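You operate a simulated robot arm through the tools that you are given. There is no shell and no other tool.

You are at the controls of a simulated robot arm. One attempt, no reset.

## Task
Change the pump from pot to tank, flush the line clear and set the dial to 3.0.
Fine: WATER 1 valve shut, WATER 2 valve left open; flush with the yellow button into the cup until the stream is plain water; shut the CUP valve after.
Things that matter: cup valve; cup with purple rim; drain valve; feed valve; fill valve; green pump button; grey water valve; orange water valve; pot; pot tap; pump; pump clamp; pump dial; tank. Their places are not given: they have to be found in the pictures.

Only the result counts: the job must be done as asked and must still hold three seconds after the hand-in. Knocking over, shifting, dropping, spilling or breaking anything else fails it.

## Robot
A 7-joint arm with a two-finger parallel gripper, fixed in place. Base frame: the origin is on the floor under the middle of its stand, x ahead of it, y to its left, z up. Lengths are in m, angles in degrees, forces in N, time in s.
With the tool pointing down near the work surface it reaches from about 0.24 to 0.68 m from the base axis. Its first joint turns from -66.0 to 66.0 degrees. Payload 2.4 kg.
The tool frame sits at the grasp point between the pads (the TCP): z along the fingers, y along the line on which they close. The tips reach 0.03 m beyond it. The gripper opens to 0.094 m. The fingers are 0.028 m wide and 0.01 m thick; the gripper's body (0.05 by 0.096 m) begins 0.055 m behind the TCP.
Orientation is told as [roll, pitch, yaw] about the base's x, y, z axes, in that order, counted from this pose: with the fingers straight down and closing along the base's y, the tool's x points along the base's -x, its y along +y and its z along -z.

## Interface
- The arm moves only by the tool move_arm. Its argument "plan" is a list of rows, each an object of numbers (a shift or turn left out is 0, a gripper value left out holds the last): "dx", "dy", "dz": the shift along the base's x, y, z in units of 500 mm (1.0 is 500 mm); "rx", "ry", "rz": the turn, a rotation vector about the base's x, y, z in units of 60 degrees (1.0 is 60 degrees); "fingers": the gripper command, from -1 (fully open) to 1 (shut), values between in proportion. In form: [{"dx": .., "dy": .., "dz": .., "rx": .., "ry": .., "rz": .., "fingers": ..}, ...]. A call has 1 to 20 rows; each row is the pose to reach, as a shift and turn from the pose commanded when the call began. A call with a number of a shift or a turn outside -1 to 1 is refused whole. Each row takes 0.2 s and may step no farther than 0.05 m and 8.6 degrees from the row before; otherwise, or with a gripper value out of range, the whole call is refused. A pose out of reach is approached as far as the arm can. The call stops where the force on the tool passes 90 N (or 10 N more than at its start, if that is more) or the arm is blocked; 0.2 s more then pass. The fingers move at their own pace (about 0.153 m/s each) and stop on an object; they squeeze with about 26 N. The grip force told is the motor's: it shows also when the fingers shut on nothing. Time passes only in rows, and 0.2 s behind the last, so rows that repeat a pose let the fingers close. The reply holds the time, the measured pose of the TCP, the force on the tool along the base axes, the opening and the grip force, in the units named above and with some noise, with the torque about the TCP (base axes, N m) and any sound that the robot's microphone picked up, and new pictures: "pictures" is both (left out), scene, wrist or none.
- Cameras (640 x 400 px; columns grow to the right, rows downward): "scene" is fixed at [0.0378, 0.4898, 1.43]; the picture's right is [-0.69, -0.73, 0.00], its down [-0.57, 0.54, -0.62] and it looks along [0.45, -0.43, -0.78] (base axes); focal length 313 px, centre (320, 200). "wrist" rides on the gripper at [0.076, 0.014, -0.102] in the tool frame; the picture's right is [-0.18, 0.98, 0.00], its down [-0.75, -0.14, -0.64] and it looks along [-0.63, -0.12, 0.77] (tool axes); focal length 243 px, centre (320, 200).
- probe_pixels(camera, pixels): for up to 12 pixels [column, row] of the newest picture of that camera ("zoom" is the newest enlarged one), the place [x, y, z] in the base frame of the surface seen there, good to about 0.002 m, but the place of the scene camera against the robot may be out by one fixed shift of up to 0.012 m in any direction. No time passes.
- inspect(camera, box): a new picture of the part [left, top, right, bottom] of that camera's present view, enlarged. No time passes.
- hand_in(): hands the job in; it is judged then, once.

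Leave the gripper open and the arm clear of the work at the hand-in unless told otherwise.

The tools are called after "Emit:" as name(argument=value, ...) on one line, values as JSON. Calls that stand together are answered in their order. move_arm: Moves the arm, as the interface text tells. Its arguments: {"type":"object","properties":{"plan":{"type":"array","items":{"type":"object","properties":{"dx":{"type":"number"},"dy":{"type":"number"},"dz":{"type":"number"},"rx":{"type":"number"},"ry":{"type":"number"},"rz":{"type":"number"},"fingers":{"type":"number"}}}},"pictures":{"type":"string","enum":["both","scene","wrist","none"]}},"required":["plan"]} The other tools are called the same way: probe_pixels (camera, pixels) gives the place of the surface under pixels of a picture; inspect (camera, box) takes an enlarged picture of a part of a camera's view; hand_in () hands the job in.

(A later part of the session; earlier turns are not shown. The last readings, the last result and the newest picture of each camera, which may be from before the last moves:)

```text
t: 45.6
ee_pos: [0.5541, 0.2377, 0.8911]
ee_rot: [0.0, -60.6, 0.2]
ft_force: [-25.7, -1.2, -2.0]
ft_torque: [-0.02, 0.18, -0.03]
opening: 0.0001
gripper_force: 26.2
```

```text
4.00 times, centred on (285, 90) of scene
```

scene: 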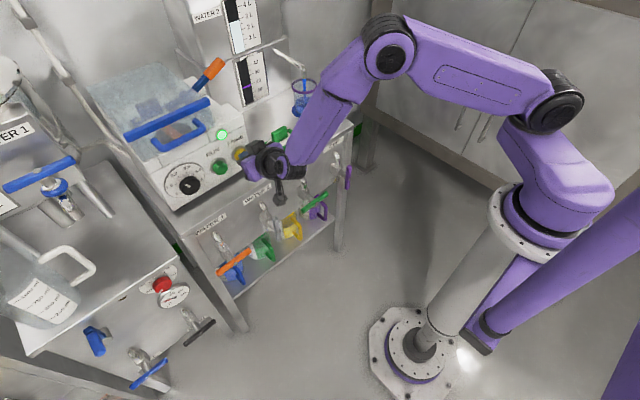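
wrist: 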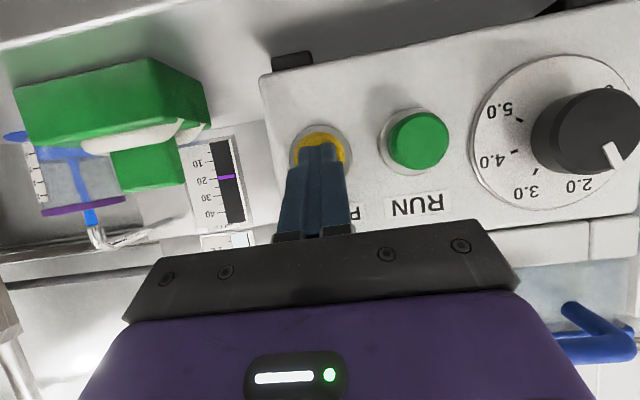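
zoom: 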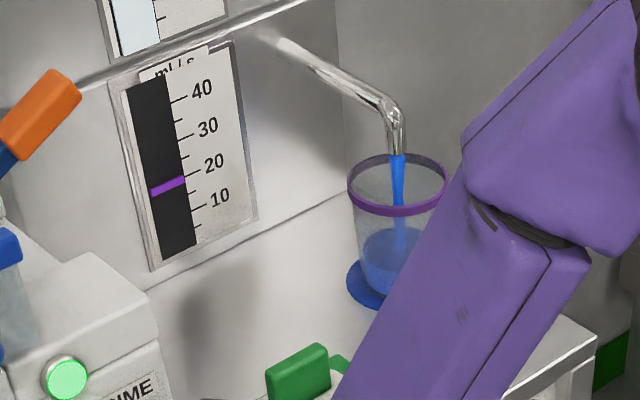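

Level about 70 ml, stream still blue. Another 1.2 s.

Emit:
move_arm(plan=[{"dx": 0.0}, {"dx": 0.0}, {"dx": 0.0}, {"dx": 0.0}, {"dx": 0.0}], pictures="both")

Emit:
inspect(camera="wrist", box=[0, 100, 270, 270])

Emit:
inspect(camera="scene", box=[230, 40, 340, 140])

```text
t: 46.8
ee_pos: [0.5551, 0.2368, 0.8917]
ee_rot: [-0.2, -60.5, 0.3]
ft_force: [-25.6, -0.6, -4.0]
ft_torque: [-0.02, 0.18, -0.02]
opening: 0.0
gripper_force: 25.5
```

scene: 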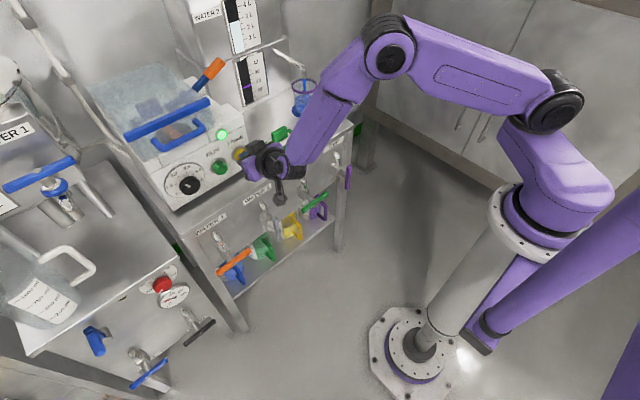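
wrist: 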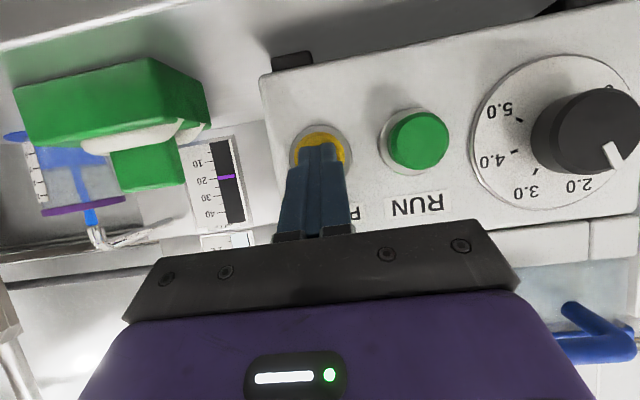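

```text
2.35 times, centred on (135, 185) of wrist
```

zoom: 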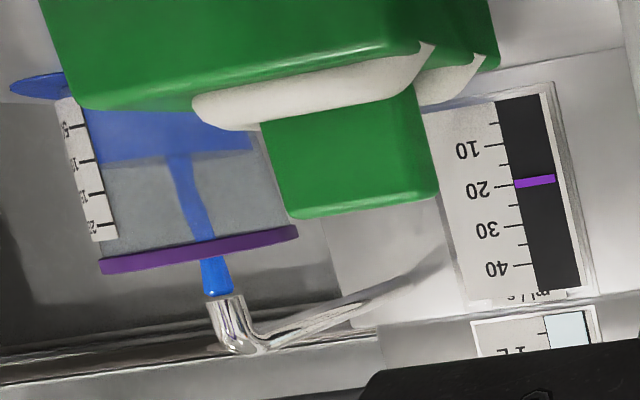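

```text
4.00 times, centred on (285, 90) of scene
```

zoom: 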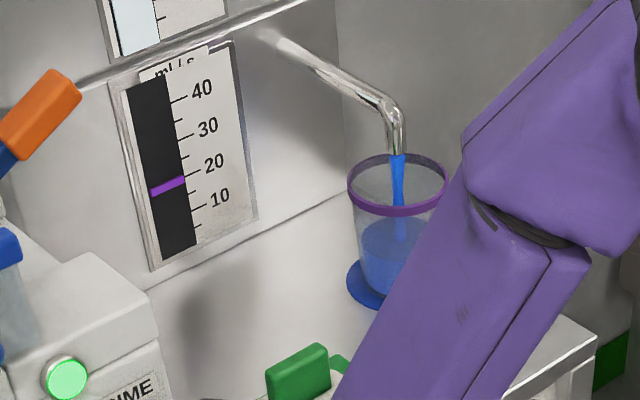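

About 100 ml, still blue. Another second, closely watching.

Emit:
move_arm(plan=[{"dx": 0.0}, {"dx": 0.0}, {"dx": 0.0}, {"dx": 0.0}], pictures="both")

Emit:
inspect(camera="wrist", box=[0, 100, 270, 270])

Emit:
inspect(camera="scene", box=[230, 40, 340, 140])

```text
t: 47.8
ee_pos: [0.554, 0.2369, 0.8899]
ee_rot: [-0.1, -60.6, 0.3]
ft_force: [-26.0, -0.1, -4.3]
ft_torque: [0.03, 0.2, -0.02]
opening: 0.0002
gripper_force: 25.7
```

scene: 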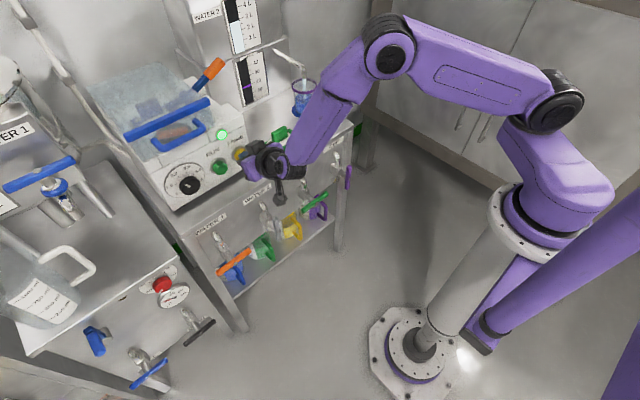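
wrist: 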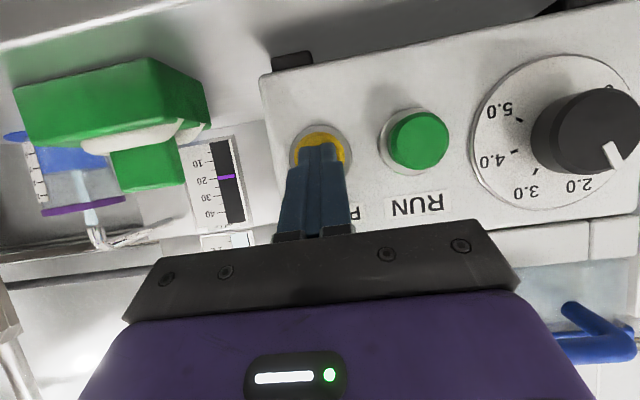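

```text
2.35 times, centred on (135, 185) of wrist
```

zoom: 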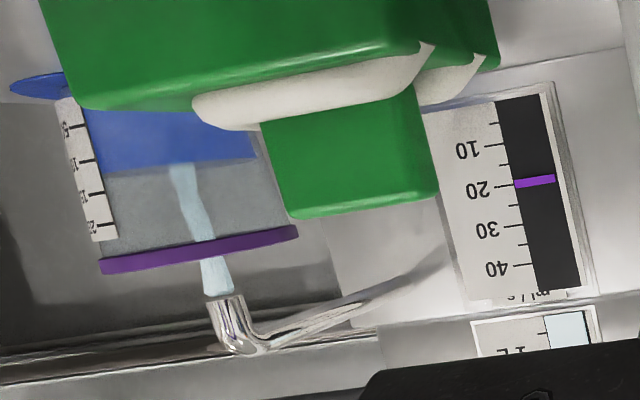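

```text
4.00 times, centred on (285, 90) of scene
```

zoom: 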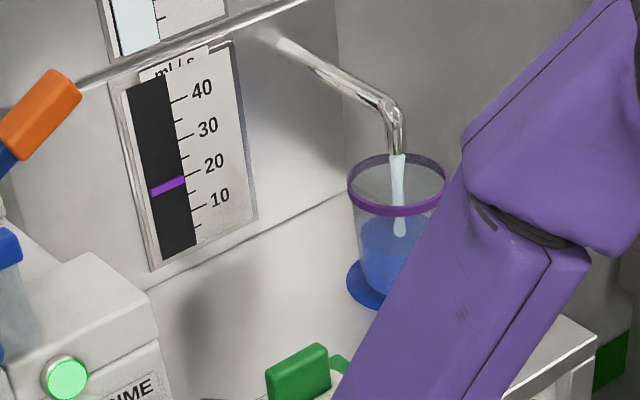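

The stream has turned to plain water (light, same as the tank). Cup ≈110 ml. I'll hold ~0.6 s more for a clean line, then release and back off.

Emit:
move_arm(plan=[{"dx": 0.0}, {"dx": 0.0}, {"dx": 0.0}, {"dx": -0.05}, {"dx": -0.1}], pictures="both")

Emit:
inspect(camera="wrist", box=[0, 60, 300, 260])

Emit:
inspect(camera="scene", box=[200, 40, 340, 170])

```text
t: 49.0
ee_pos: [0.5053, 0.2376, 0.8908]
ee_rot: [0.1, -60.7, -0.3]
ft_force: [0.2, 0.8, 0.5]
ft_torque: [-0.02, 0.03, -0.03]
opening: 0.0
gripper_force: 26.3
```

scene: 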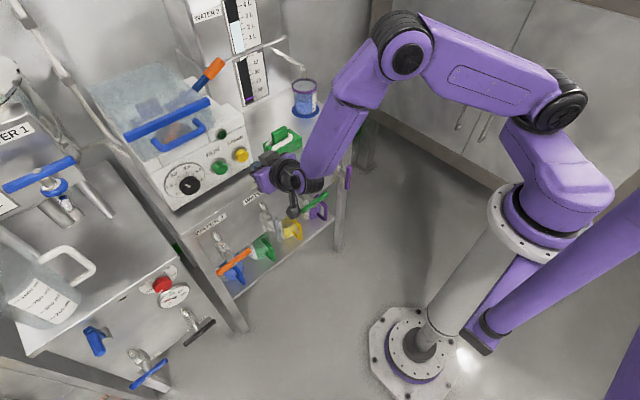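
wrist: 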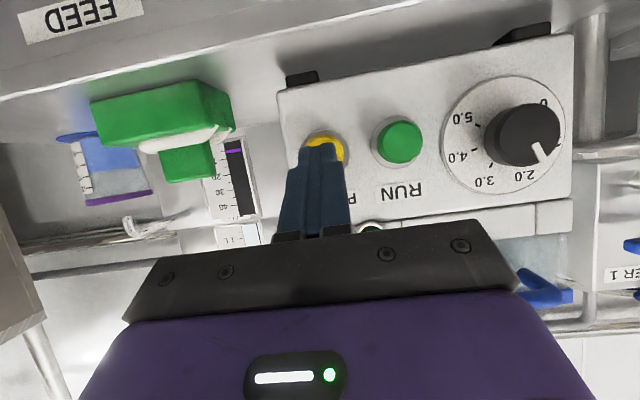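

```text
2.00 times, centred on (150, 160) of wrist
```

zoom: 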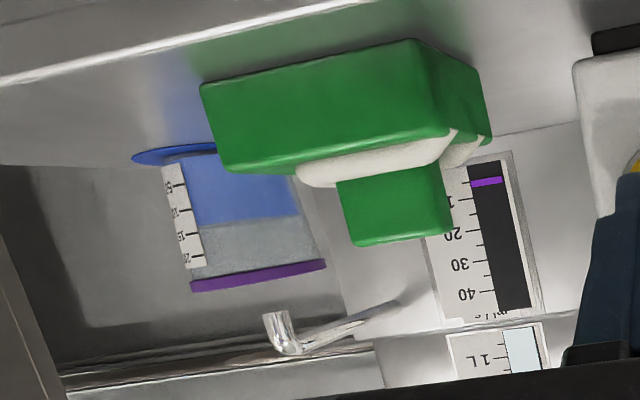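

```text
3.08 times, centred on (270, 105) of scene
```

zoom: 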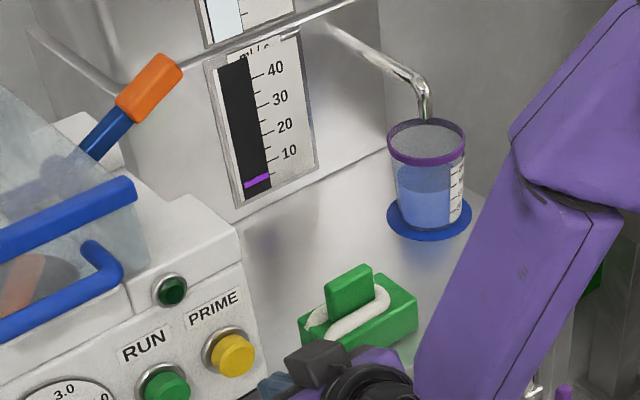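

Released: lamp off, flow falling to zero, cup ~130 ml. Next the dial while I'm near: back off to x≈0.43, move to y≈0.38, pitch to −90° and open the fingers partly.

Emit:
move_arm(plan=[{"dx": -0.08}, {"dx": -0.15, "dy": 0.05}, {"dx": -0.15, "dy": 0.13, "ry": -0.1}, {"dx": -0.15, "dy": 0.21, "ry": -0.2}, {"dx": -0.15, "dy": 0.285, "dz": -0.01, "ry": -0.3}, {"dx": -0.15, "dy": 0.285, "dz": -0.01, "ry": -0.4}, {"dx": -0.15, "dy": 0.285, "dz": -0.01, "ry": -0.488, "fingers": -0.5}, {"dx": -0.15, "dy": 0.285, "dz": -0.01, "ry": -0.488, "fingers": -0.5}], pictures="both")

```text
t: 50.8
ee_pos: [0.4305, 0.3799, 0.8848]
ee_rot: [-23.4, -90.0, 23.6]
ft_force: [-0.7, 0.1, 0.3]
ft_torque: [-0.03, 0.02, 0.02]
opening: 0.0706
gripper_force: 0.1
```

scene: 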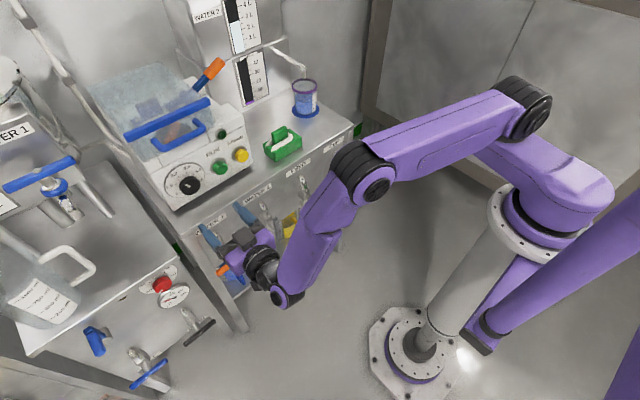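
wrist: 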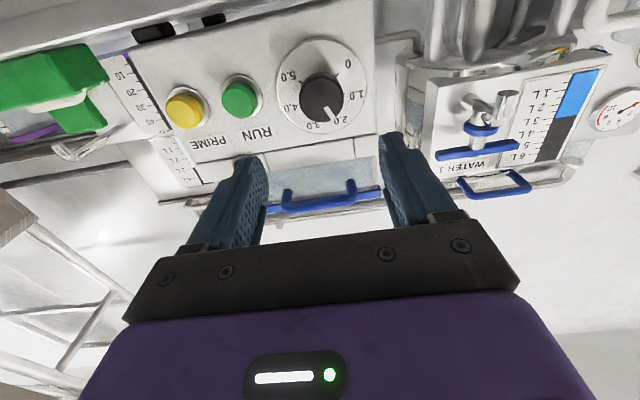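

In place at (0.4305,0.380,0.885), horizontal. Zooming on the dial and probing the knob.

Emit:
inspect(camera="wrist", box=[260, 30, 380, 145])

Emit:
probe_pixels(camera="wrist", pixels=[[322, 96], [330, 113], [302, 96], [341, 93], [322, 78], [322, 117], [281, 75], [366, 90], [310, 45], [335, 130]])

```text
3.48 times, centred on (320, 88) of wrist
```

zoom: 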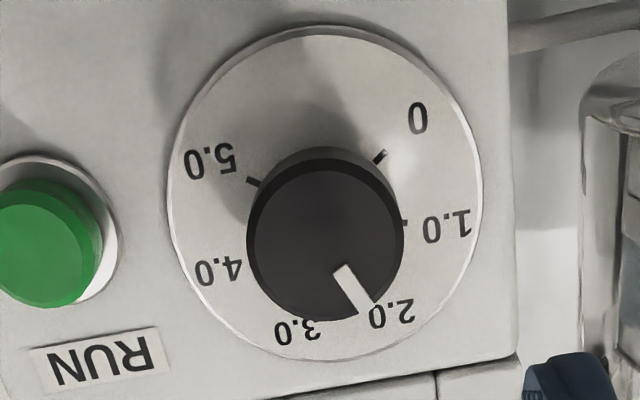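

```text
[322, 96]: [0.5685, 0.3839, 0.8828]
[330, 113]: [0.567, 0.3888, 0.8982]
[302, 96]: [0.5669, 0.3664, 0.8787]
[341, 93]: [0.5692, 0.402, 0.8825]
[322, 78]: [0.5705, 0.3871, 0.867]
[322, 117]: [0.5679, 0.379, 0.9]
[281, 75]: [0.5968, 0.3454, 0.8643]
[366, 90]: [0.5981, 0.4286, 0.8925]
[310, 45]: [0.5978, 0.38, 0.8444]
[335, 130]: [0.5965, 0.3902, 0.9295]
```

Probing the tick marks and pointer on the zoomed picture to get true angles.

Emit:
probe_pixels(camera="zoom", pixels=[[380, 157], [405, 222], [252, 181], [341, 270], [353, 289], [364, 306], [252, 230], [400, 230], [327, 320], [325, 172], [475, 180], [168, 180]])

```text
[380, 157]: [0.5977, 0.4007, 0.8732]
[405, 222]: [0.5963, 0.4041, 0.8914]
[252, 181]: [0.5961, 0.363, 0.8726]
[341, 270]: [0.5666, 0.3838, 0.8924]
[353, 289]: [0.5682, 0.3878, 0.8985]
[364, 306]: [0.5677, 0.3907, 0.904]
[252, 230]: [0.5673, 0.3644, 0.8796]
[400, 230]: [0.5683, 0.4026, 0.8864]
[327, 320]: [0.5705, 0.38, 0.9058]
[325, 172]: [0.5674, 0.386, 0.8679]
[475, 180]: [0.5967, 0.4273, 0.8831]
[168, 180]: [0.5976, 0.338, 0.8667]
```

Geometry: centre ≈(0.383,0.885), ticks 48° apart, pointer at 24° left of up = 2.0. Target is 48° clockwise (+x). I pre-rotate the gripper −24° about x at this stand-off.

Emit:
move_arm(plan=[{"dy": 0.006, "rx": -0.12}, {"dy": 0.006, "rx": -0.24}, {"dy": 0.006, "rx": -0.34}, {"dy": 0.006, "rx": -0.4}, {"dy": 0.006, "rx": -0.4}], pictures="both")

```text
t: 52.0
ee_pos: [0.4304, 0.3819, 0.8854]
ee_rot: [-89.6, -65.8, 89.7]
ft_force: [-0.5, -0.1, 0.1]
ft_torque: [0.02, -0.02, -0.02]
opening: 0.0704
gripper_force: 0.1
```

scene: 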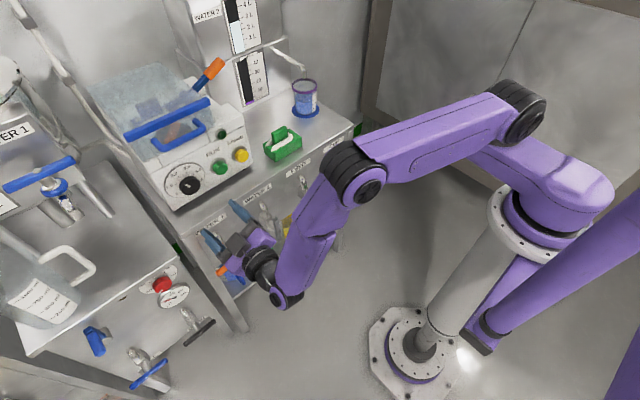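
wrist: 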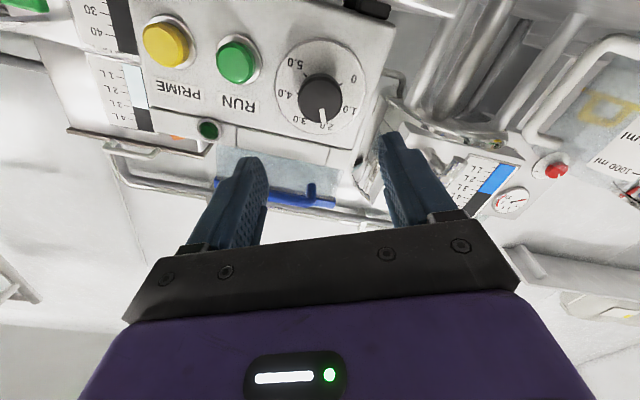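

Reached. Next: move forward to x≈0.558 (tips ≈0.588, plate at 0.597), then close on the knob.

Emit:
move_arm(plan=[{"dx": 0.08, "fingers": -0.5}, {"dx": 0.16, "fingers": -0.5}, {"dx": 0.22, "dy": 0.001, "fingers": -0.5}, {"dx": 0.255, "dy": 0.001, "fingers": -0.5}, {"dx": 0.255, "dy": 0.001, "fingers": -0.5}], pictures="both")

```text
t: 53.2
ee_pos: [0.5598, 0.3825, 0.8851]
ee_rot: [-89.7, -65.8, 89.8]
ft_force: [-0.4, 0.8, 0.4]
ft_torque: [-0.02, 0.01, 0.02]
opening: 0.0705
gripper_force: 0.0
```

scene: 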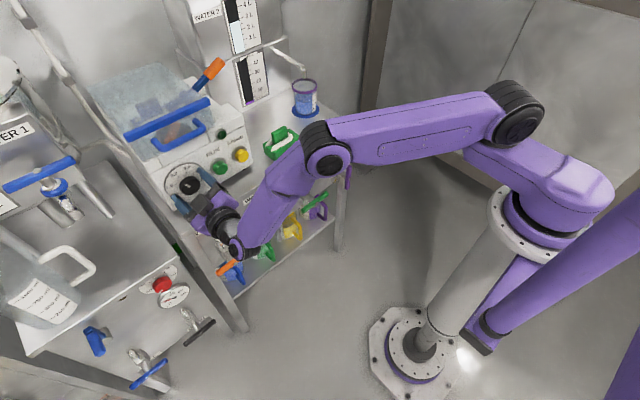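
wrist: 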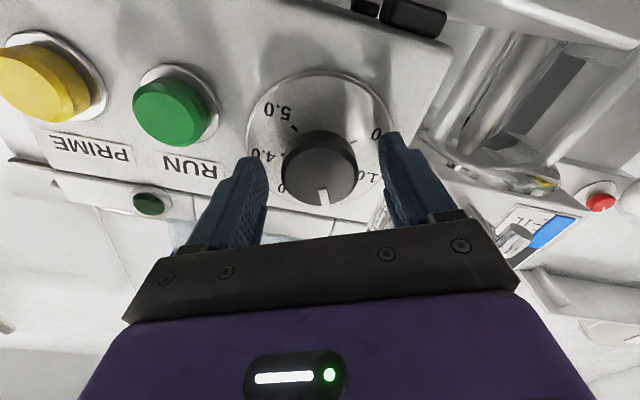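

The knob sits between the fingers at (320,170). Closing gently, no rotation yet.

Emit:
move_arm(plan=[{"fingers": 1}, {"fingers": 1}, {"fingers": 1}], pictures="wrist")

```text
t: 54.0
ee_pos: [0.5585, 0.383, 0.8845]
ee_rot: [-89.7, -65.9, 89.7]
ft_force: [1.5, 1.3, -1.4]
ft_torque: [0.0, -0.13, 0.24]
opening: 0.0436
gripper_force: 45.0
```

wrist: 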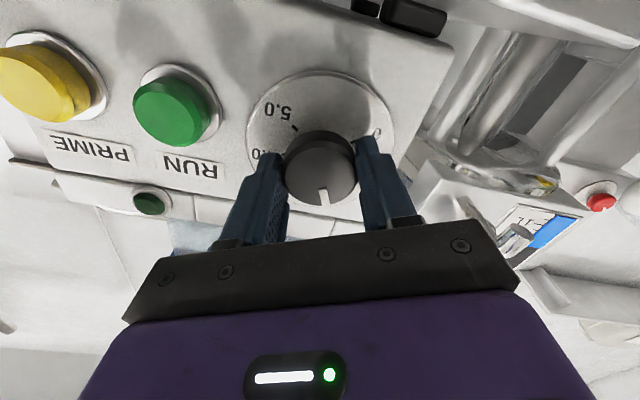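

Gripped at 0.0436 with tiny side force. Turning +48° about x (0.8 units) in 6° steps.

Emit:
move_arm(plan=[{"rx": 0.1}, {"rx": 0.2}, {"rx": 0.3}, {"rx": 0.4}, {"rx": 0.5}, {"rx": 0.6}, {"rx": 0.7}, {"rx": 0.8}, {"rx": 0.8}], pictures="both")

```text
t: 56.0
ee_pos: [0.5584, 0.3821, 0.8851]
ee_rot: [89.7, -65.8, -89.7]
ft_force: [13.4, 0.3, -4.1]
ft_torque: [-0.01, 0.54, 0.57]
opening: 0.0438
gripper_force: 45.1
```

scene: 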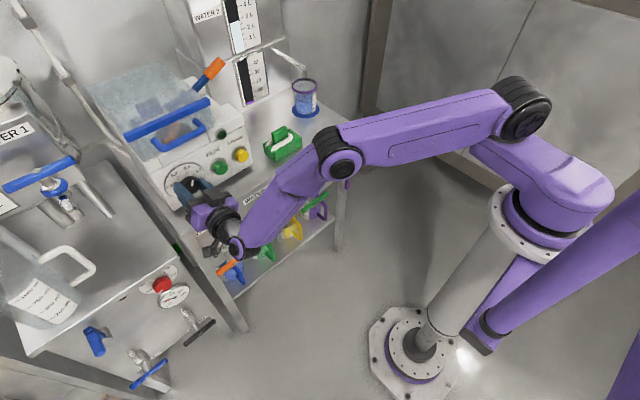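
wrist: 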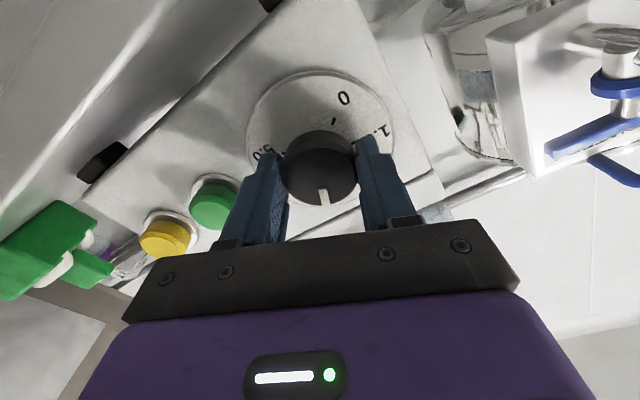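

The knob turned with the gripper. Opening the fingers and backing off to read the dial.

Emit:
move_arm(plan=[{"fingers": -0.5}, {"fingers": -0.5}, {"dx": -0.06, "fingers": -0.5}, {"dx": -0.14, "fingers": -0.5}, {"dx": -0.22, "fingers": -0.5}, {"dx": -0.25, "fingers": -0.5}, {"dx": -0.25, "rx": -0.12, "fingers": -0.5}, {"dx": -0.25, "rx": -0.24, "fingers": -0.5}, {"dx": -0.25, "rx": -0.36, "fingers": -0.5}, {"dx": -0.25, "rx": -0.4, "fingers": -0.5}], pictures="both")

Emit:
inspect(camera="wrist", box=[260, 30, 380, 145])

Emit:
inspect(camera="scene", box=[150, 150, 230, 220])

```text
t: 58.2
ee_pos: [0.4337, 0.3827, 0.8851]
ee_rot: [-48.4, -89.9, 48.6]
ft_force: [0.5, -0.5, 0.2]
ft_torque: [0.0, 0.02, -0.01]
opening: 0.0705
gripper_force: 0.0
```

scene: 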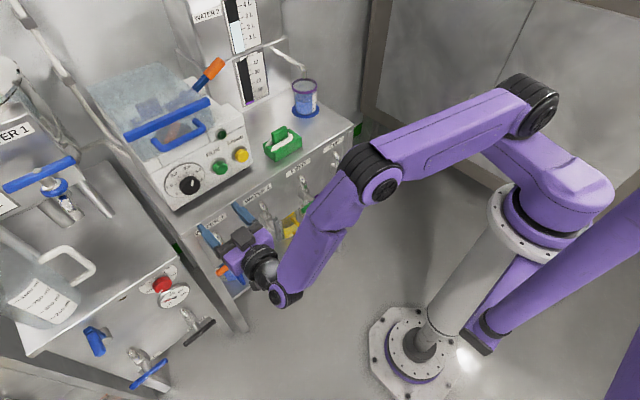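
wrist: 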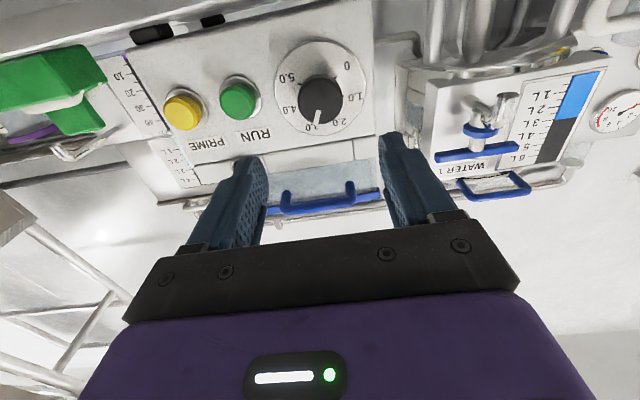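

```text
3.48 times, centred on (320, 88) of wrist
```

zoom: 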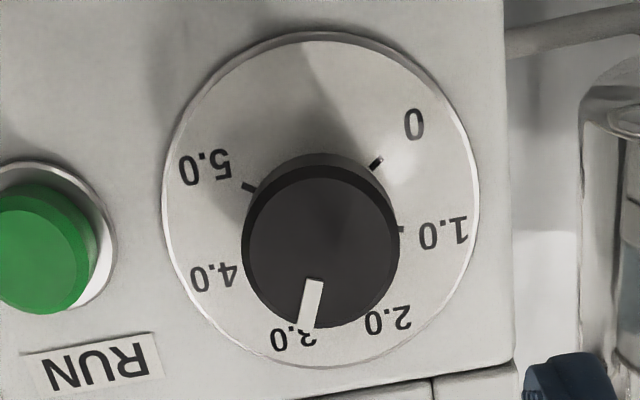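

```text
5.71 times, centred on (190, 185) of scene
```

zoom: 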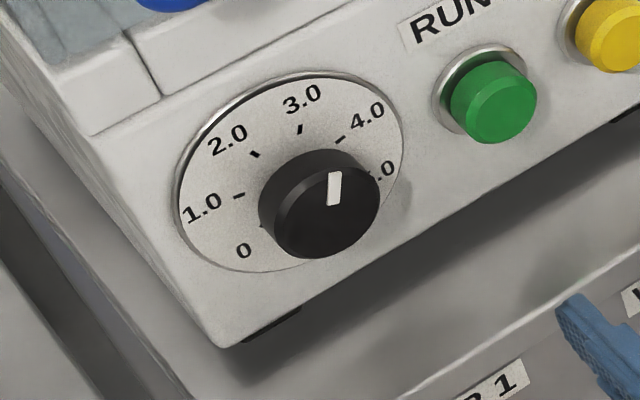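

Now it points to about 3.0. I'll take a tighter zoom and probe the pointer to measure precisely.

Emit:
inspect(camera="wrist", box=[290, 60, 350, 130])

```text
5.71 times, centred on (320, 95) of wrist
```

zoom: 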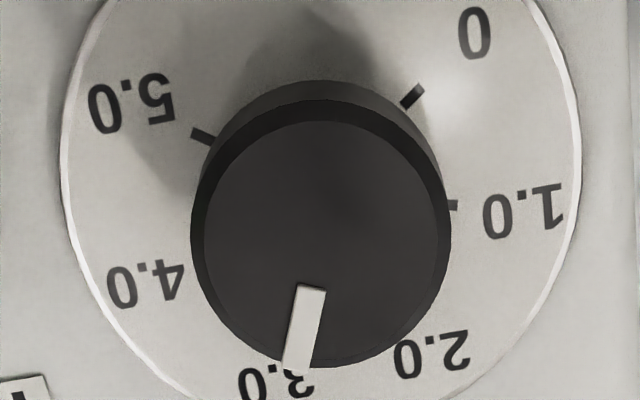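

Emit:
probe_pixels(camera="zoom", pixels=[[311, 292], [304, 328], [297, 362], [411, 97], [202, 136], [454, 207], [207, 240], [445, 240], [325, 124], [325, 360], [240, 155], [415, 320]])

```text
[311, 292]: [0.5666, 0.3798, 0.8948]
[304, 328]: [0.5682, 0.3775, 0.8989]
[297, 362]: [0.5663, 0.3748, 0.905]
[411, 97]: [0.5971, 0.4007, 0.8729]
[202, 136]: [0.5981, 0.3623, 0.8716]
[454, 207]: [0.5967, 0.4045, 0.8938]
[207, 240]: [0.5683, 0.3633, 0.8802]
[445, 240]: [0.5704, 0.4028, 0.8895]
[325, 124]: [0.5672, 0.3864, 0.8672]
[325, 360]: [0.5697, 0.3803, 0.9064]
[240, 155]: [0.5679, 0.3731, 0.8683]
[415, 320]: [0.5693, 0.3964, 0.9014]
```

The reading is close to 3.0. I'll zoom much tighter in both cameras to check the pointer direction precisely.

Emit:
inspect(camera="wrist", box=[298, 84, 346, 122])

Emit:
inspect(camera="scene", box=[168, 168, 212, 200])

```text
10.53 times, centred on (322, 103) of wrist
```

zoom: 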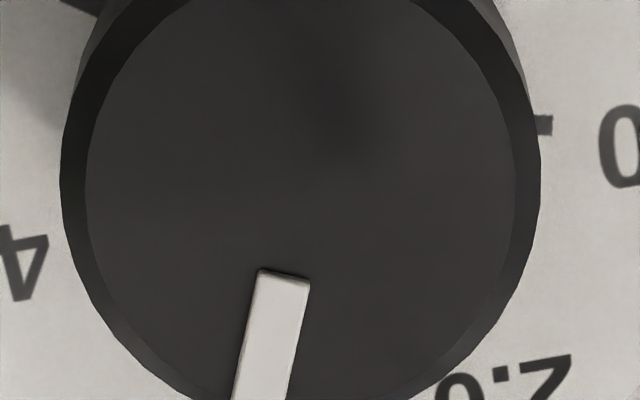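

```text
12.50 times, centred on (190, 184) of scene
```

zoom: 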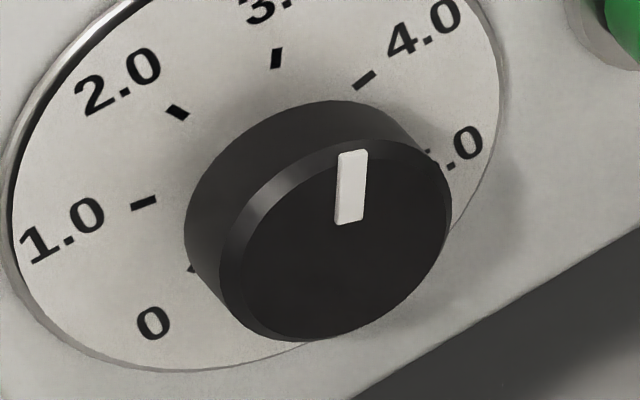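

From the wrist I estimate ~22°, from the scene ~22–23° (3.0 is 24°), so ≈2.96. For a straighter look I'll tilt the tool up to about −51° so the wrist camera faces the dial square on.

Emit:
move_arm(plan=[{"ry": 0.11, "fingers": -1}, {"ry": 0.22, "fingers": -1}, {"ry": 0.33, "fingers": -1}, {"ry": 0.44, "fingers": -1}, {"ry": 0.55, "fingers": -1}, {"ry": 0.65, "dx": 0.03, "fingers": -1}, {"ry": 0.65, "dx": 0.06, "fingers": -1}, {"ry": 0.65, "dx": 0.06, "fingers": -1}], pictures="wrist")

```text
t: 60.0
ee_pos: [0.4637, 0.3836, 0.8858]
ee_rot: [0.0, -50.8, 0.0]
ft_force: [0.7, 0.2, -0.2]
ft_torque: [-0.01, -0.01, 0.01]
opening: 0.0942
gripper_force: 0.1
```

wrist: 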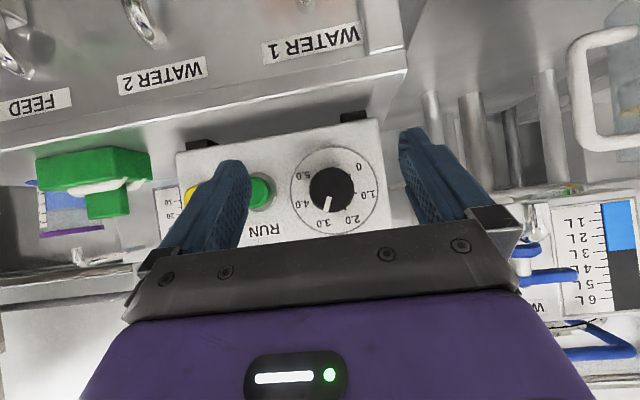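

Emit:
inspect(camera="wrist", box=[288, 140, 382, 238])

Emit:
inspect(camera="wrist", box=[304, 160, 362, 218])

```text
4.08 times, centred on (335, 189) of wrist
```

zoom: 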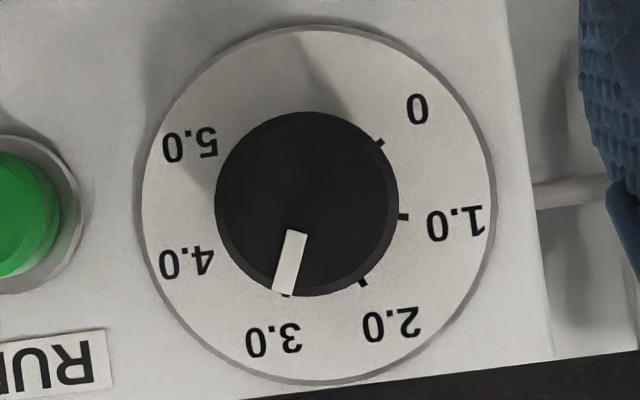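

```text
6.90 times, centred on (333, 189) of wrist
```

zoom: 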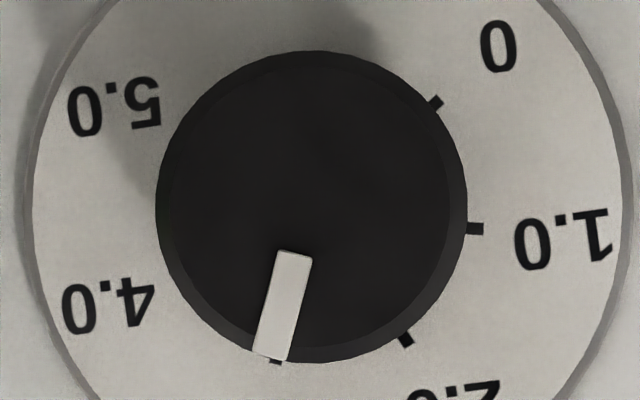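

Square-on view: pointer is about 2° short of the 3.0 tick (≈2.95). I'll regrip the knob with no roll and add a small turn.

Emit:
move_arm(plan=[{"ry": -0.11, "dx": -0.03, "fingers": -0.5}, {"ry": -0.22, "dx": -0.06, "fingers": -0.5}, {"ry": -0.33, "dx": -0.06, "fingers": -0.5}, {"ry": -0.44, "dx": -0.06, "fingers": -0.5}, {"ry": -0.55, "dx": -0.06, "fingers": -0.5}, {"ry": -0.653, "dx": -0.06, "fingers": -0.5}, {"ry": -0.653, "dx": 0.03, "fingers": -0.5}, {"ry": -0.653, "dx": 0.11, "fingers": -0.5}, {"ry": -0.653, "dx": 0.16, "fingers": -0.5}, {"ry": -0.653, "dx": 0.1886, "fingers": -0.5}, {"ry": -0.653, "dx": 0.1886, "fingers": -0.5}, {"ry": -0.653, "dx": 0.1886, "fingers": 1}, {"ry": -0.653, "dx": 0.1886, "fingers": 1}, {"ry": -0.653, "dx": 0.1886, "fingers": 1}], pictures="wrist")

```text
t: 63.0
ee_pos: [0.5571, 0.3822, 0.8854]
ee_rot: [-147.3, -89.9, 147.2]
ft_force: [-0.5, -4.0, -1.6]
ft_torque: [-0.01, -0.62, 0.02]
opening: 0.0437
gripper_force: 45.4
```

wrist: 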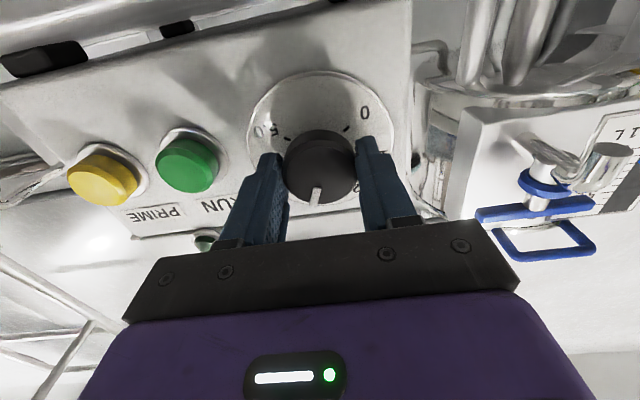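

Gripped again. Turning +3.3°, then open, back off and return to the square-on view.

Emit:
move_arm(plan=[{"rx": 0.03}, {"rx": 0.055}, {"rx": 0.055}, {"rx": 0.055, "fingers": -0.5}, {"rx": 0.055, "fingers": -0.5}, {"rx": 0.055, "dx": -0.06, "fingers": -0.5}, {"rx": 0.055, "dx": -0.14, "fingers": -0.5}, {"rx": 0.055, "dx": -0.22, "fingers": -0.5}, {"rx": 0.0, "dx": -0.25, "fingers": -0.5}], pictures="none")

Emit:
move_arm(plan=[{"ry": 0.11, "fingers": -1}, {"ry": 0.22, "fingers": -1}, {"ry": 0.33, "fingers": -1}, {"ry": 0.44, "fingers": -1}, {"ry": 0.55, "fingers": -1}, {"ry": 0.653, "dx": 0.03, "fingers": -1}, {"ry": 0.653, "dx": 0.06, "fingers": -1}, {"ry": 0.653, "dx": 0.06, "fingers": -1}], pictures="both")

Emit:
inspect(camera="wrist", box=[304, 160, 362, 218])

Emit:
inspect(camera="scene", box=[168, 168, 212, 200])

```text
t: 65.0
ee_pos: [0.4308, 0.3823, 0.8842]
ee_rot: [-162.4, -90.0, 162.3]
ft_force: [0.5, 1.0, 0.8]
ft_torque: [0.0, -0.01, 0.01]
opening: 0.0705
gripper_force: 0.1
```

```text
t: 66.8
ee_pos: [0.4626, 0.3832, 0.8852]
ee_rot: [-0.1, -50.8, -0.1]
ft_force: [0.6, 0.1, -0.3]
ft_torque: [0.01, 0.01, 0.01]
opening: 0.0941
gripper_force: 0.0
```

scene: 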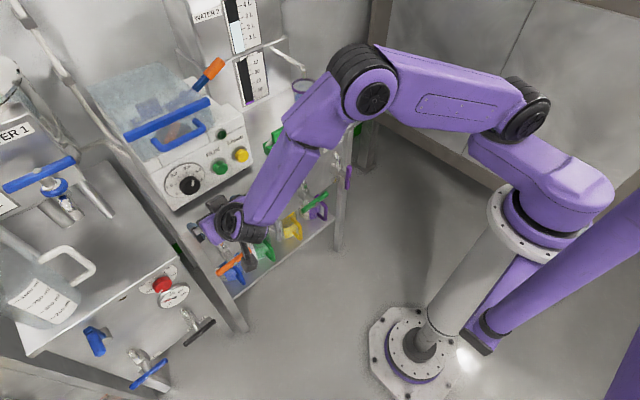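
wrist: 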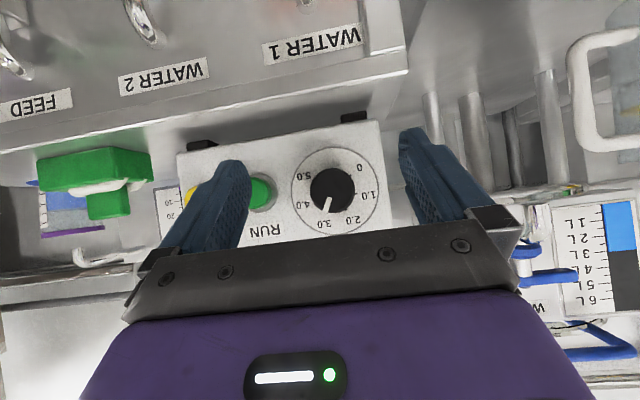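

```text
6.90 times, centred on (333, 189) of wrist
```

zoom: 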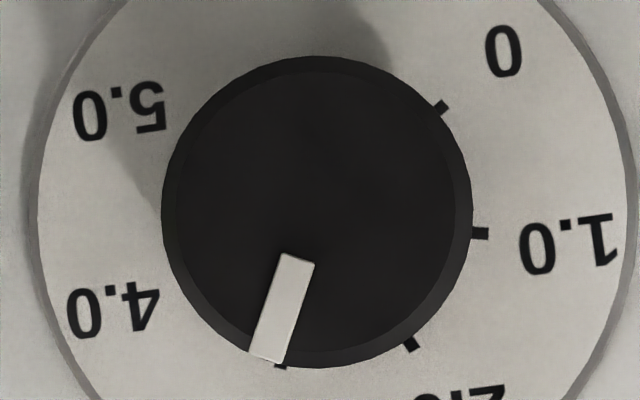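

```text
12.50 times, centred on (190, 184) of scene
```

zoom: 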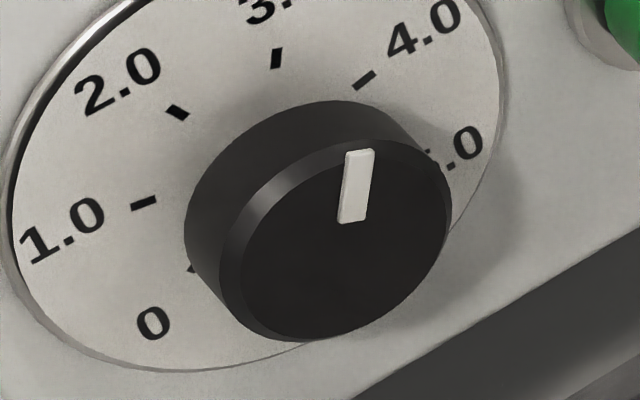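

Now the pointer sits on 3.0 (≈24–26°, reading ≈3.0). Next: shut the CUP valve. I retract, close the fingers and travel to y≈0 with the tool tipped to −12.6°.

Emit:
move_arm(plan=[{"dx": -0.08, "ry": 0.1, "fingers": -1}, {"dx": -0.12, "dz": 0.03, "ry": 0.2, "fingers": 1}, {"dx": -0.12, "dz": 0.07, "dy": -0.06, "ry": 0.3, "fingers": 1}, {"dx": -0.12, "dz": 0.08, "dy": -0.14, "ry": 0.4}, {"dx": -0.12, "dz": 0.08, "dy": -0.23, "ry": 0.5}, {"dx": -0.12, "dz": 0.08, "dy": -0.32, "ry": 0.6}, {"dx": -0.12, "dz": 0.08, "dy": -0.41, "ry": 0.637}, {"dx": -0.12, "dz": 0.08, "dy": -0.5, "ry": 0.637}, {"dx": -0.12, "dz": 0.08, "dy": -0.59, "ry": 0.637}, {"dx": -0.12, "dz": 0.08, "dy": -0.68, "ry": 0.637}, {"dx": -0.12, "dz": 0.08, "dy": -0.76, "ry": 0.637}, {"dx": -0.12, "dz": 0.08, "dy": -0.76, "ry": 0.637}], pictures="both")

```text
t: 69.4
ee_pos: [0.403, 0.0007, 0.9253]
ee_rot: [0.1, -12.7, 0.0]
ft_force: [-0.7, -0.2, 0.7]
ft_torque: [0.01, -0.01, -0.02]
opening: 0.0
gripper_force: 26.2
```

scene: 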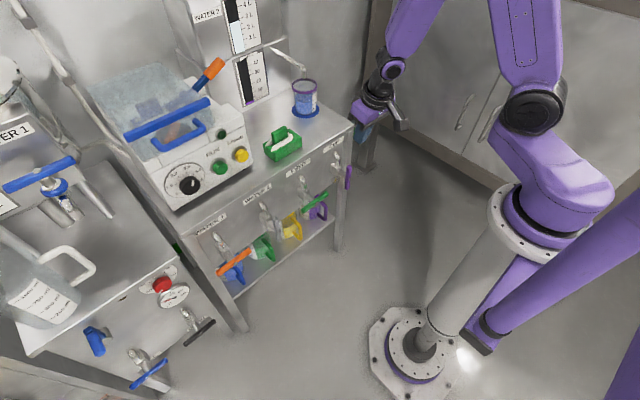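
wrist: 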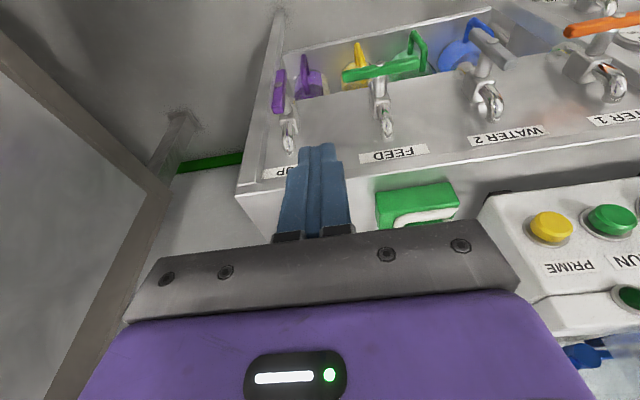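

Retracing the earlier safe path down to the +y side of the purple bar's upper end (TCP ≈0.4765, −0.015, 0.715).

Emit:
move_arm(plan=[{"dx": 0.02, "dz": -0.09}, {"dx": 0.046, "dz": -0.18}, {"dx": 0.07, "dz": -0.24}, {"dx": 0.1, "dz": -0.29}, {"dx": 0.147, "dz": -0.345}, {"dx": 0.147, "dy": -0.02, "dz": -0.38}, {"dx": 0.147, "dy": -0.0314, "dz": -0.42}, {"dx": 0.147, "dy": -0.0314, "dz": -0.42}], pictures="wrist")

```text
t: 71.2
ee_pos: [0.4749, -0.0135, 0.7175]
ee_rot: [-0.1, -12.7, 0.0]
ft_force: [-0.3, 0.8, -1.0]
ft_torque: [0.02, -0.01, 0.0]
opening: 0.0
gripper_force: 25.8
```

wrist: 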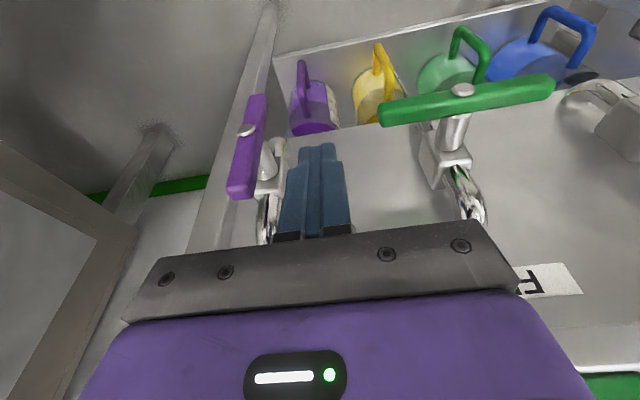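

In position. Probing the purple bar (top (242,188), bolt (250,132), bottom (257,100)).

Emit:
probe_pixels(camera="wrist", pixels=[[242, 188], [243, 175], [250, 132], [257, 100], [265, 150], [240, 197]])

```text
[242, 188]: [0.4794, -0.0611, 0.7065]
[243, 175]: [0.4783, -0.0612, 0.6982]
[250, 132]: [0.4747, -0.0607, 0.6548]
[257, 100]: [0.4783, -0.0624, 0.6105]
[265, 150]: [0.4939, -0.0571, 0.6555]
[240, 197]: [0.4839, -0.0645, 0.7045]
```

Centre (−0.061,0.652), top at z≈0.703. Now the arc: push the top toward −y and then down until the bar is level.

Emit:
move_arm(plan=[{"dy": -0.03, "dz": 0.0}, {"dy": -0.0576, "dz": 0.0}, {"dy": -0.0768, "dz": 0.001}, {"dy": -0.0958, "dz": -0.002}, {"dy": -0.1132, "dz": -0.01}, {"dy": -0.128, "dz": -0.0226}, {"dy": -0.139, "dz": -0.0384}, {"dy": -0.1456, "dz": -0.0564}, {"dy": -0.1456, "dz": -0.0564}], pictures="wrist")

```text
t: 73.2
ee_pos: [0.4752, -0.0862, 0.6878]
ee_rot: [0.1, -12.5, 0.0]
ft_force: [-11.4, 1.5, 22.5]
ft_torque: [0.05, 0.3, 0.07]
opening: 0.0
gripper_force: 25.4
```

wrist: 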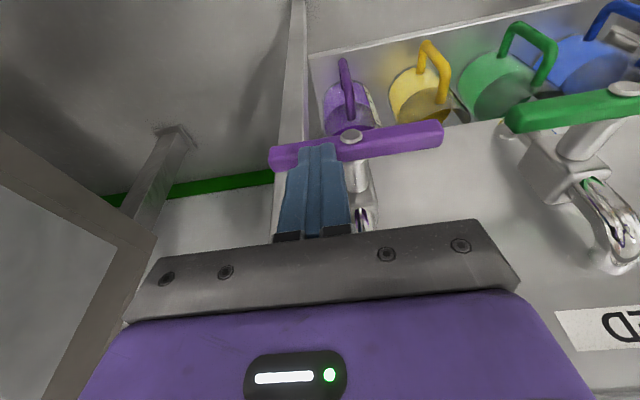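

22 N upward: on the stop. Probing bar ends to confirm level.

Emit:
probe_pixels(camera="wrist", pixels=[[276, 150], [350, 136], [437, 126], [390, 133], [278, 162], [436, 138]])

Emit:
inspect(camera="wrist", box=[250, 80, 470, 240])

```text
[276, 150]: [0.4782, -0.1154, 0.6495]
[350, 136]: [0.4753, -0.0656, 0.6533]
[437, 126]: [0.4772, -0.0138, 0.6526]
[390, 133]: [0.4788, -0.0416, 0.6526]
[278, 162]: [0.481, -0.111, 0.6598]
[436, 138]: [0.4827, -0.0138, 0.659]
```

```text
2.50 times, centred on (360, 160) of wrist
```

zoom: 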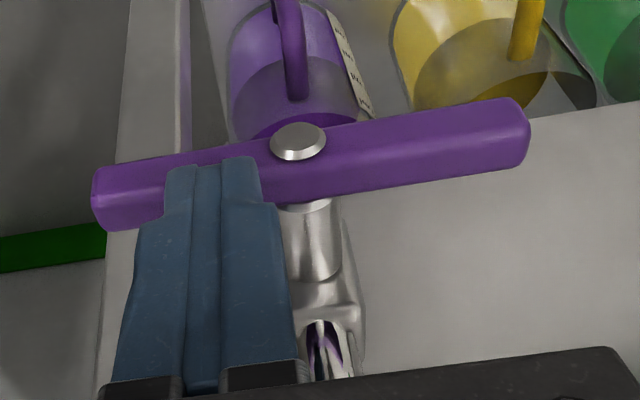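

CUP handle is level again: shut. Now lift straight up and retreat to a clear place, opening the gripper.

Emit:
move_arm(plan=[{"dz": 0.04}, {"dz": 0.1}, {"dz": 0.18, "dy": 0.05}, {"dz": 0.24, "dx": -0.03, "dy": 0.11}, {"dz": 0.31, "dx": -0.06, "dy": 0.16}, {"dz": 0.38, "dx": -0.1, "dy": 0.17}, {"dz": 0.45, "dx": -0.145, "dy": 0.17, "fingers": -1}, {"dz": 0.53, "dx": -0.18, "dy": 0.17, "fingers": -1}, {"dz": 0.6, "dx": -0.22, "dy": 0.17, "fingers": -1}, {"dz": 0.6, "dx": -0.22, "dy": 0.17, "fingers": -1}], pictures="both")

Emit:
inspect(camera="scene", box=[190, 130, 370, 290])

Emit:
inspect(camera="scene", box=[200, 30, 350, 170])

Emit:
inspect(camera="scene", box=[168, 168, 212, 200])

Emit:
inspect(camera="scene", box=[0, 100, 230, 400])

```text
t: 75.4
ee_pos: [0.3672, -0.0019, 0.9854]
ee_rot: [0.0, -12.6, 0.0]
ft_force: [-0.3, -1.1, 0.2]
ft_torque: [0.01, 0.0, 0.03]
opening: 0.0943
gripper_force: 0.1
```

scene: 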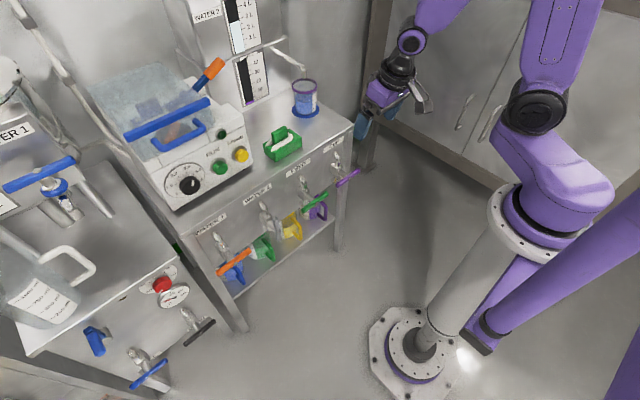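
wrist: 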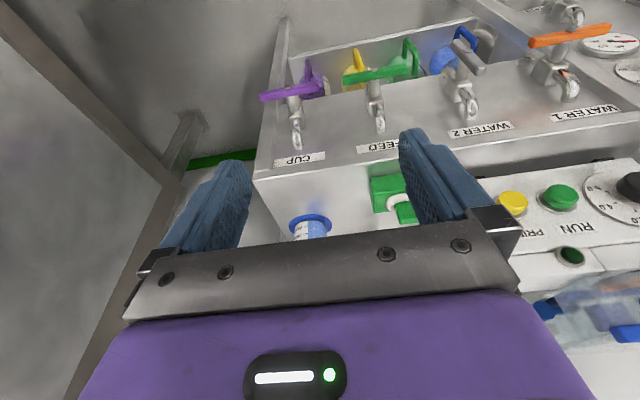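

```text
2.50 times, centred on (280, 210) of scene
```

zoom: 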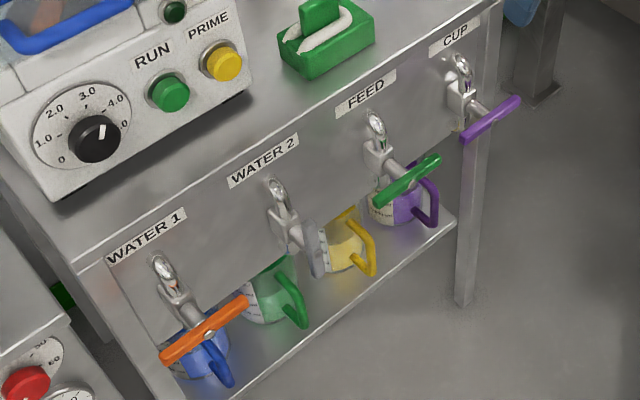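

```text
2.86 times, centred on (275, 100) of scene
```

zoom: 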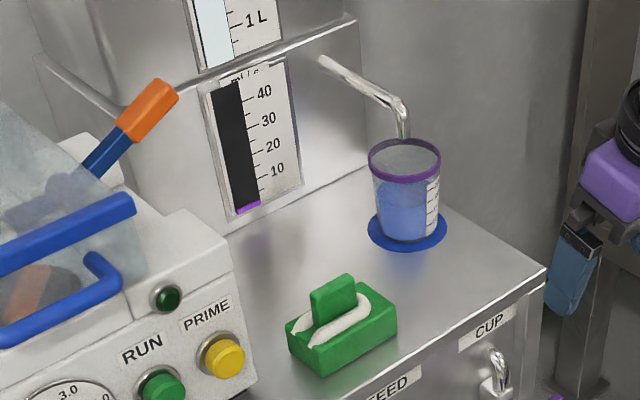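

```text
12.50 times, centred on (190, 184) of scene
```

zoom: 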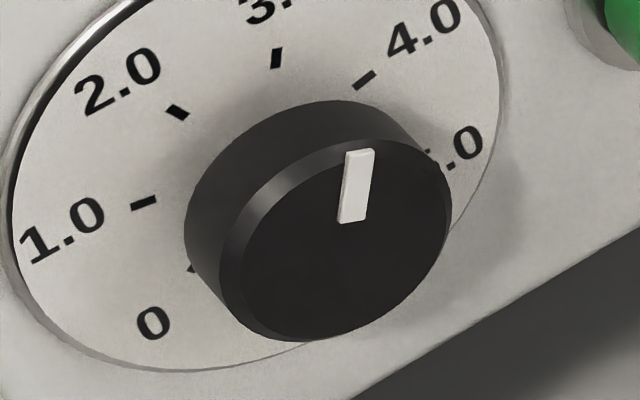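

```text
1.33 times, centred on (115, 250) of scene
```

zoom: 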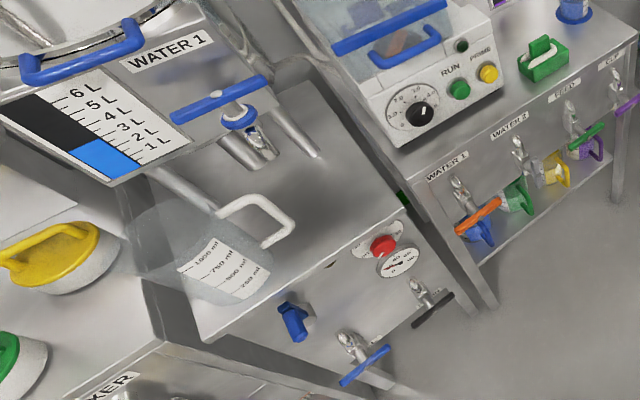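

All handles look right and the arm is clear. I'll double-check the cup level and that no stream runs.

Emit:
inspect(camera="scene", box=[280, 55, 335, 125])

Emit:
inspect(camera="wrist", box=[250, 20, 640, 250])

Emit:
probe_pixels(camera="wrist", pixels=[[263, 98], [292, 92], [320, 88], [350, 77], [408, 67], [456, 42], [482, 72], [532, 42], [608, 27]])

```text
5.71 times, centred on (308, 90) of scene
```

zoom: 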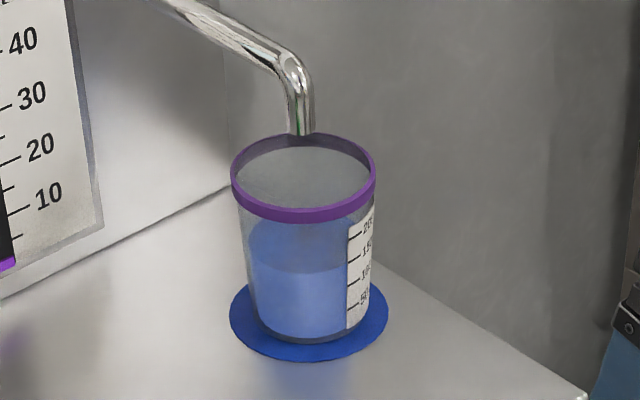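

```text
1.64 times, centred on (445, 135) of wrist
```

zoom: 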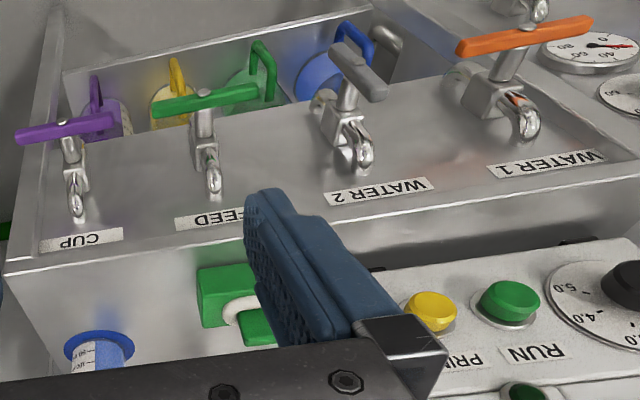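

```text
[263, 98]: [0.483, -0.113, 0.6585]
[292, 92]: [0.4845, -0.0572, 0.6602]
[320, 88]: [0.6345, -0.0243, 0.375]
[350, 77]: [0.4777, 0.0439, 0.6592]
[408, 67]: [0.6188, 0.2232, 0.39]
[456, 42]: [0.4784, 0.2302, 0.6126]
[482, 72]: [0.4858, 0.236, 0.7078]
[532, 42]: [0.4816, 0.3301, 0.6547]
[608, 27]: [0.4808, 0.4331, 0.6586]
```

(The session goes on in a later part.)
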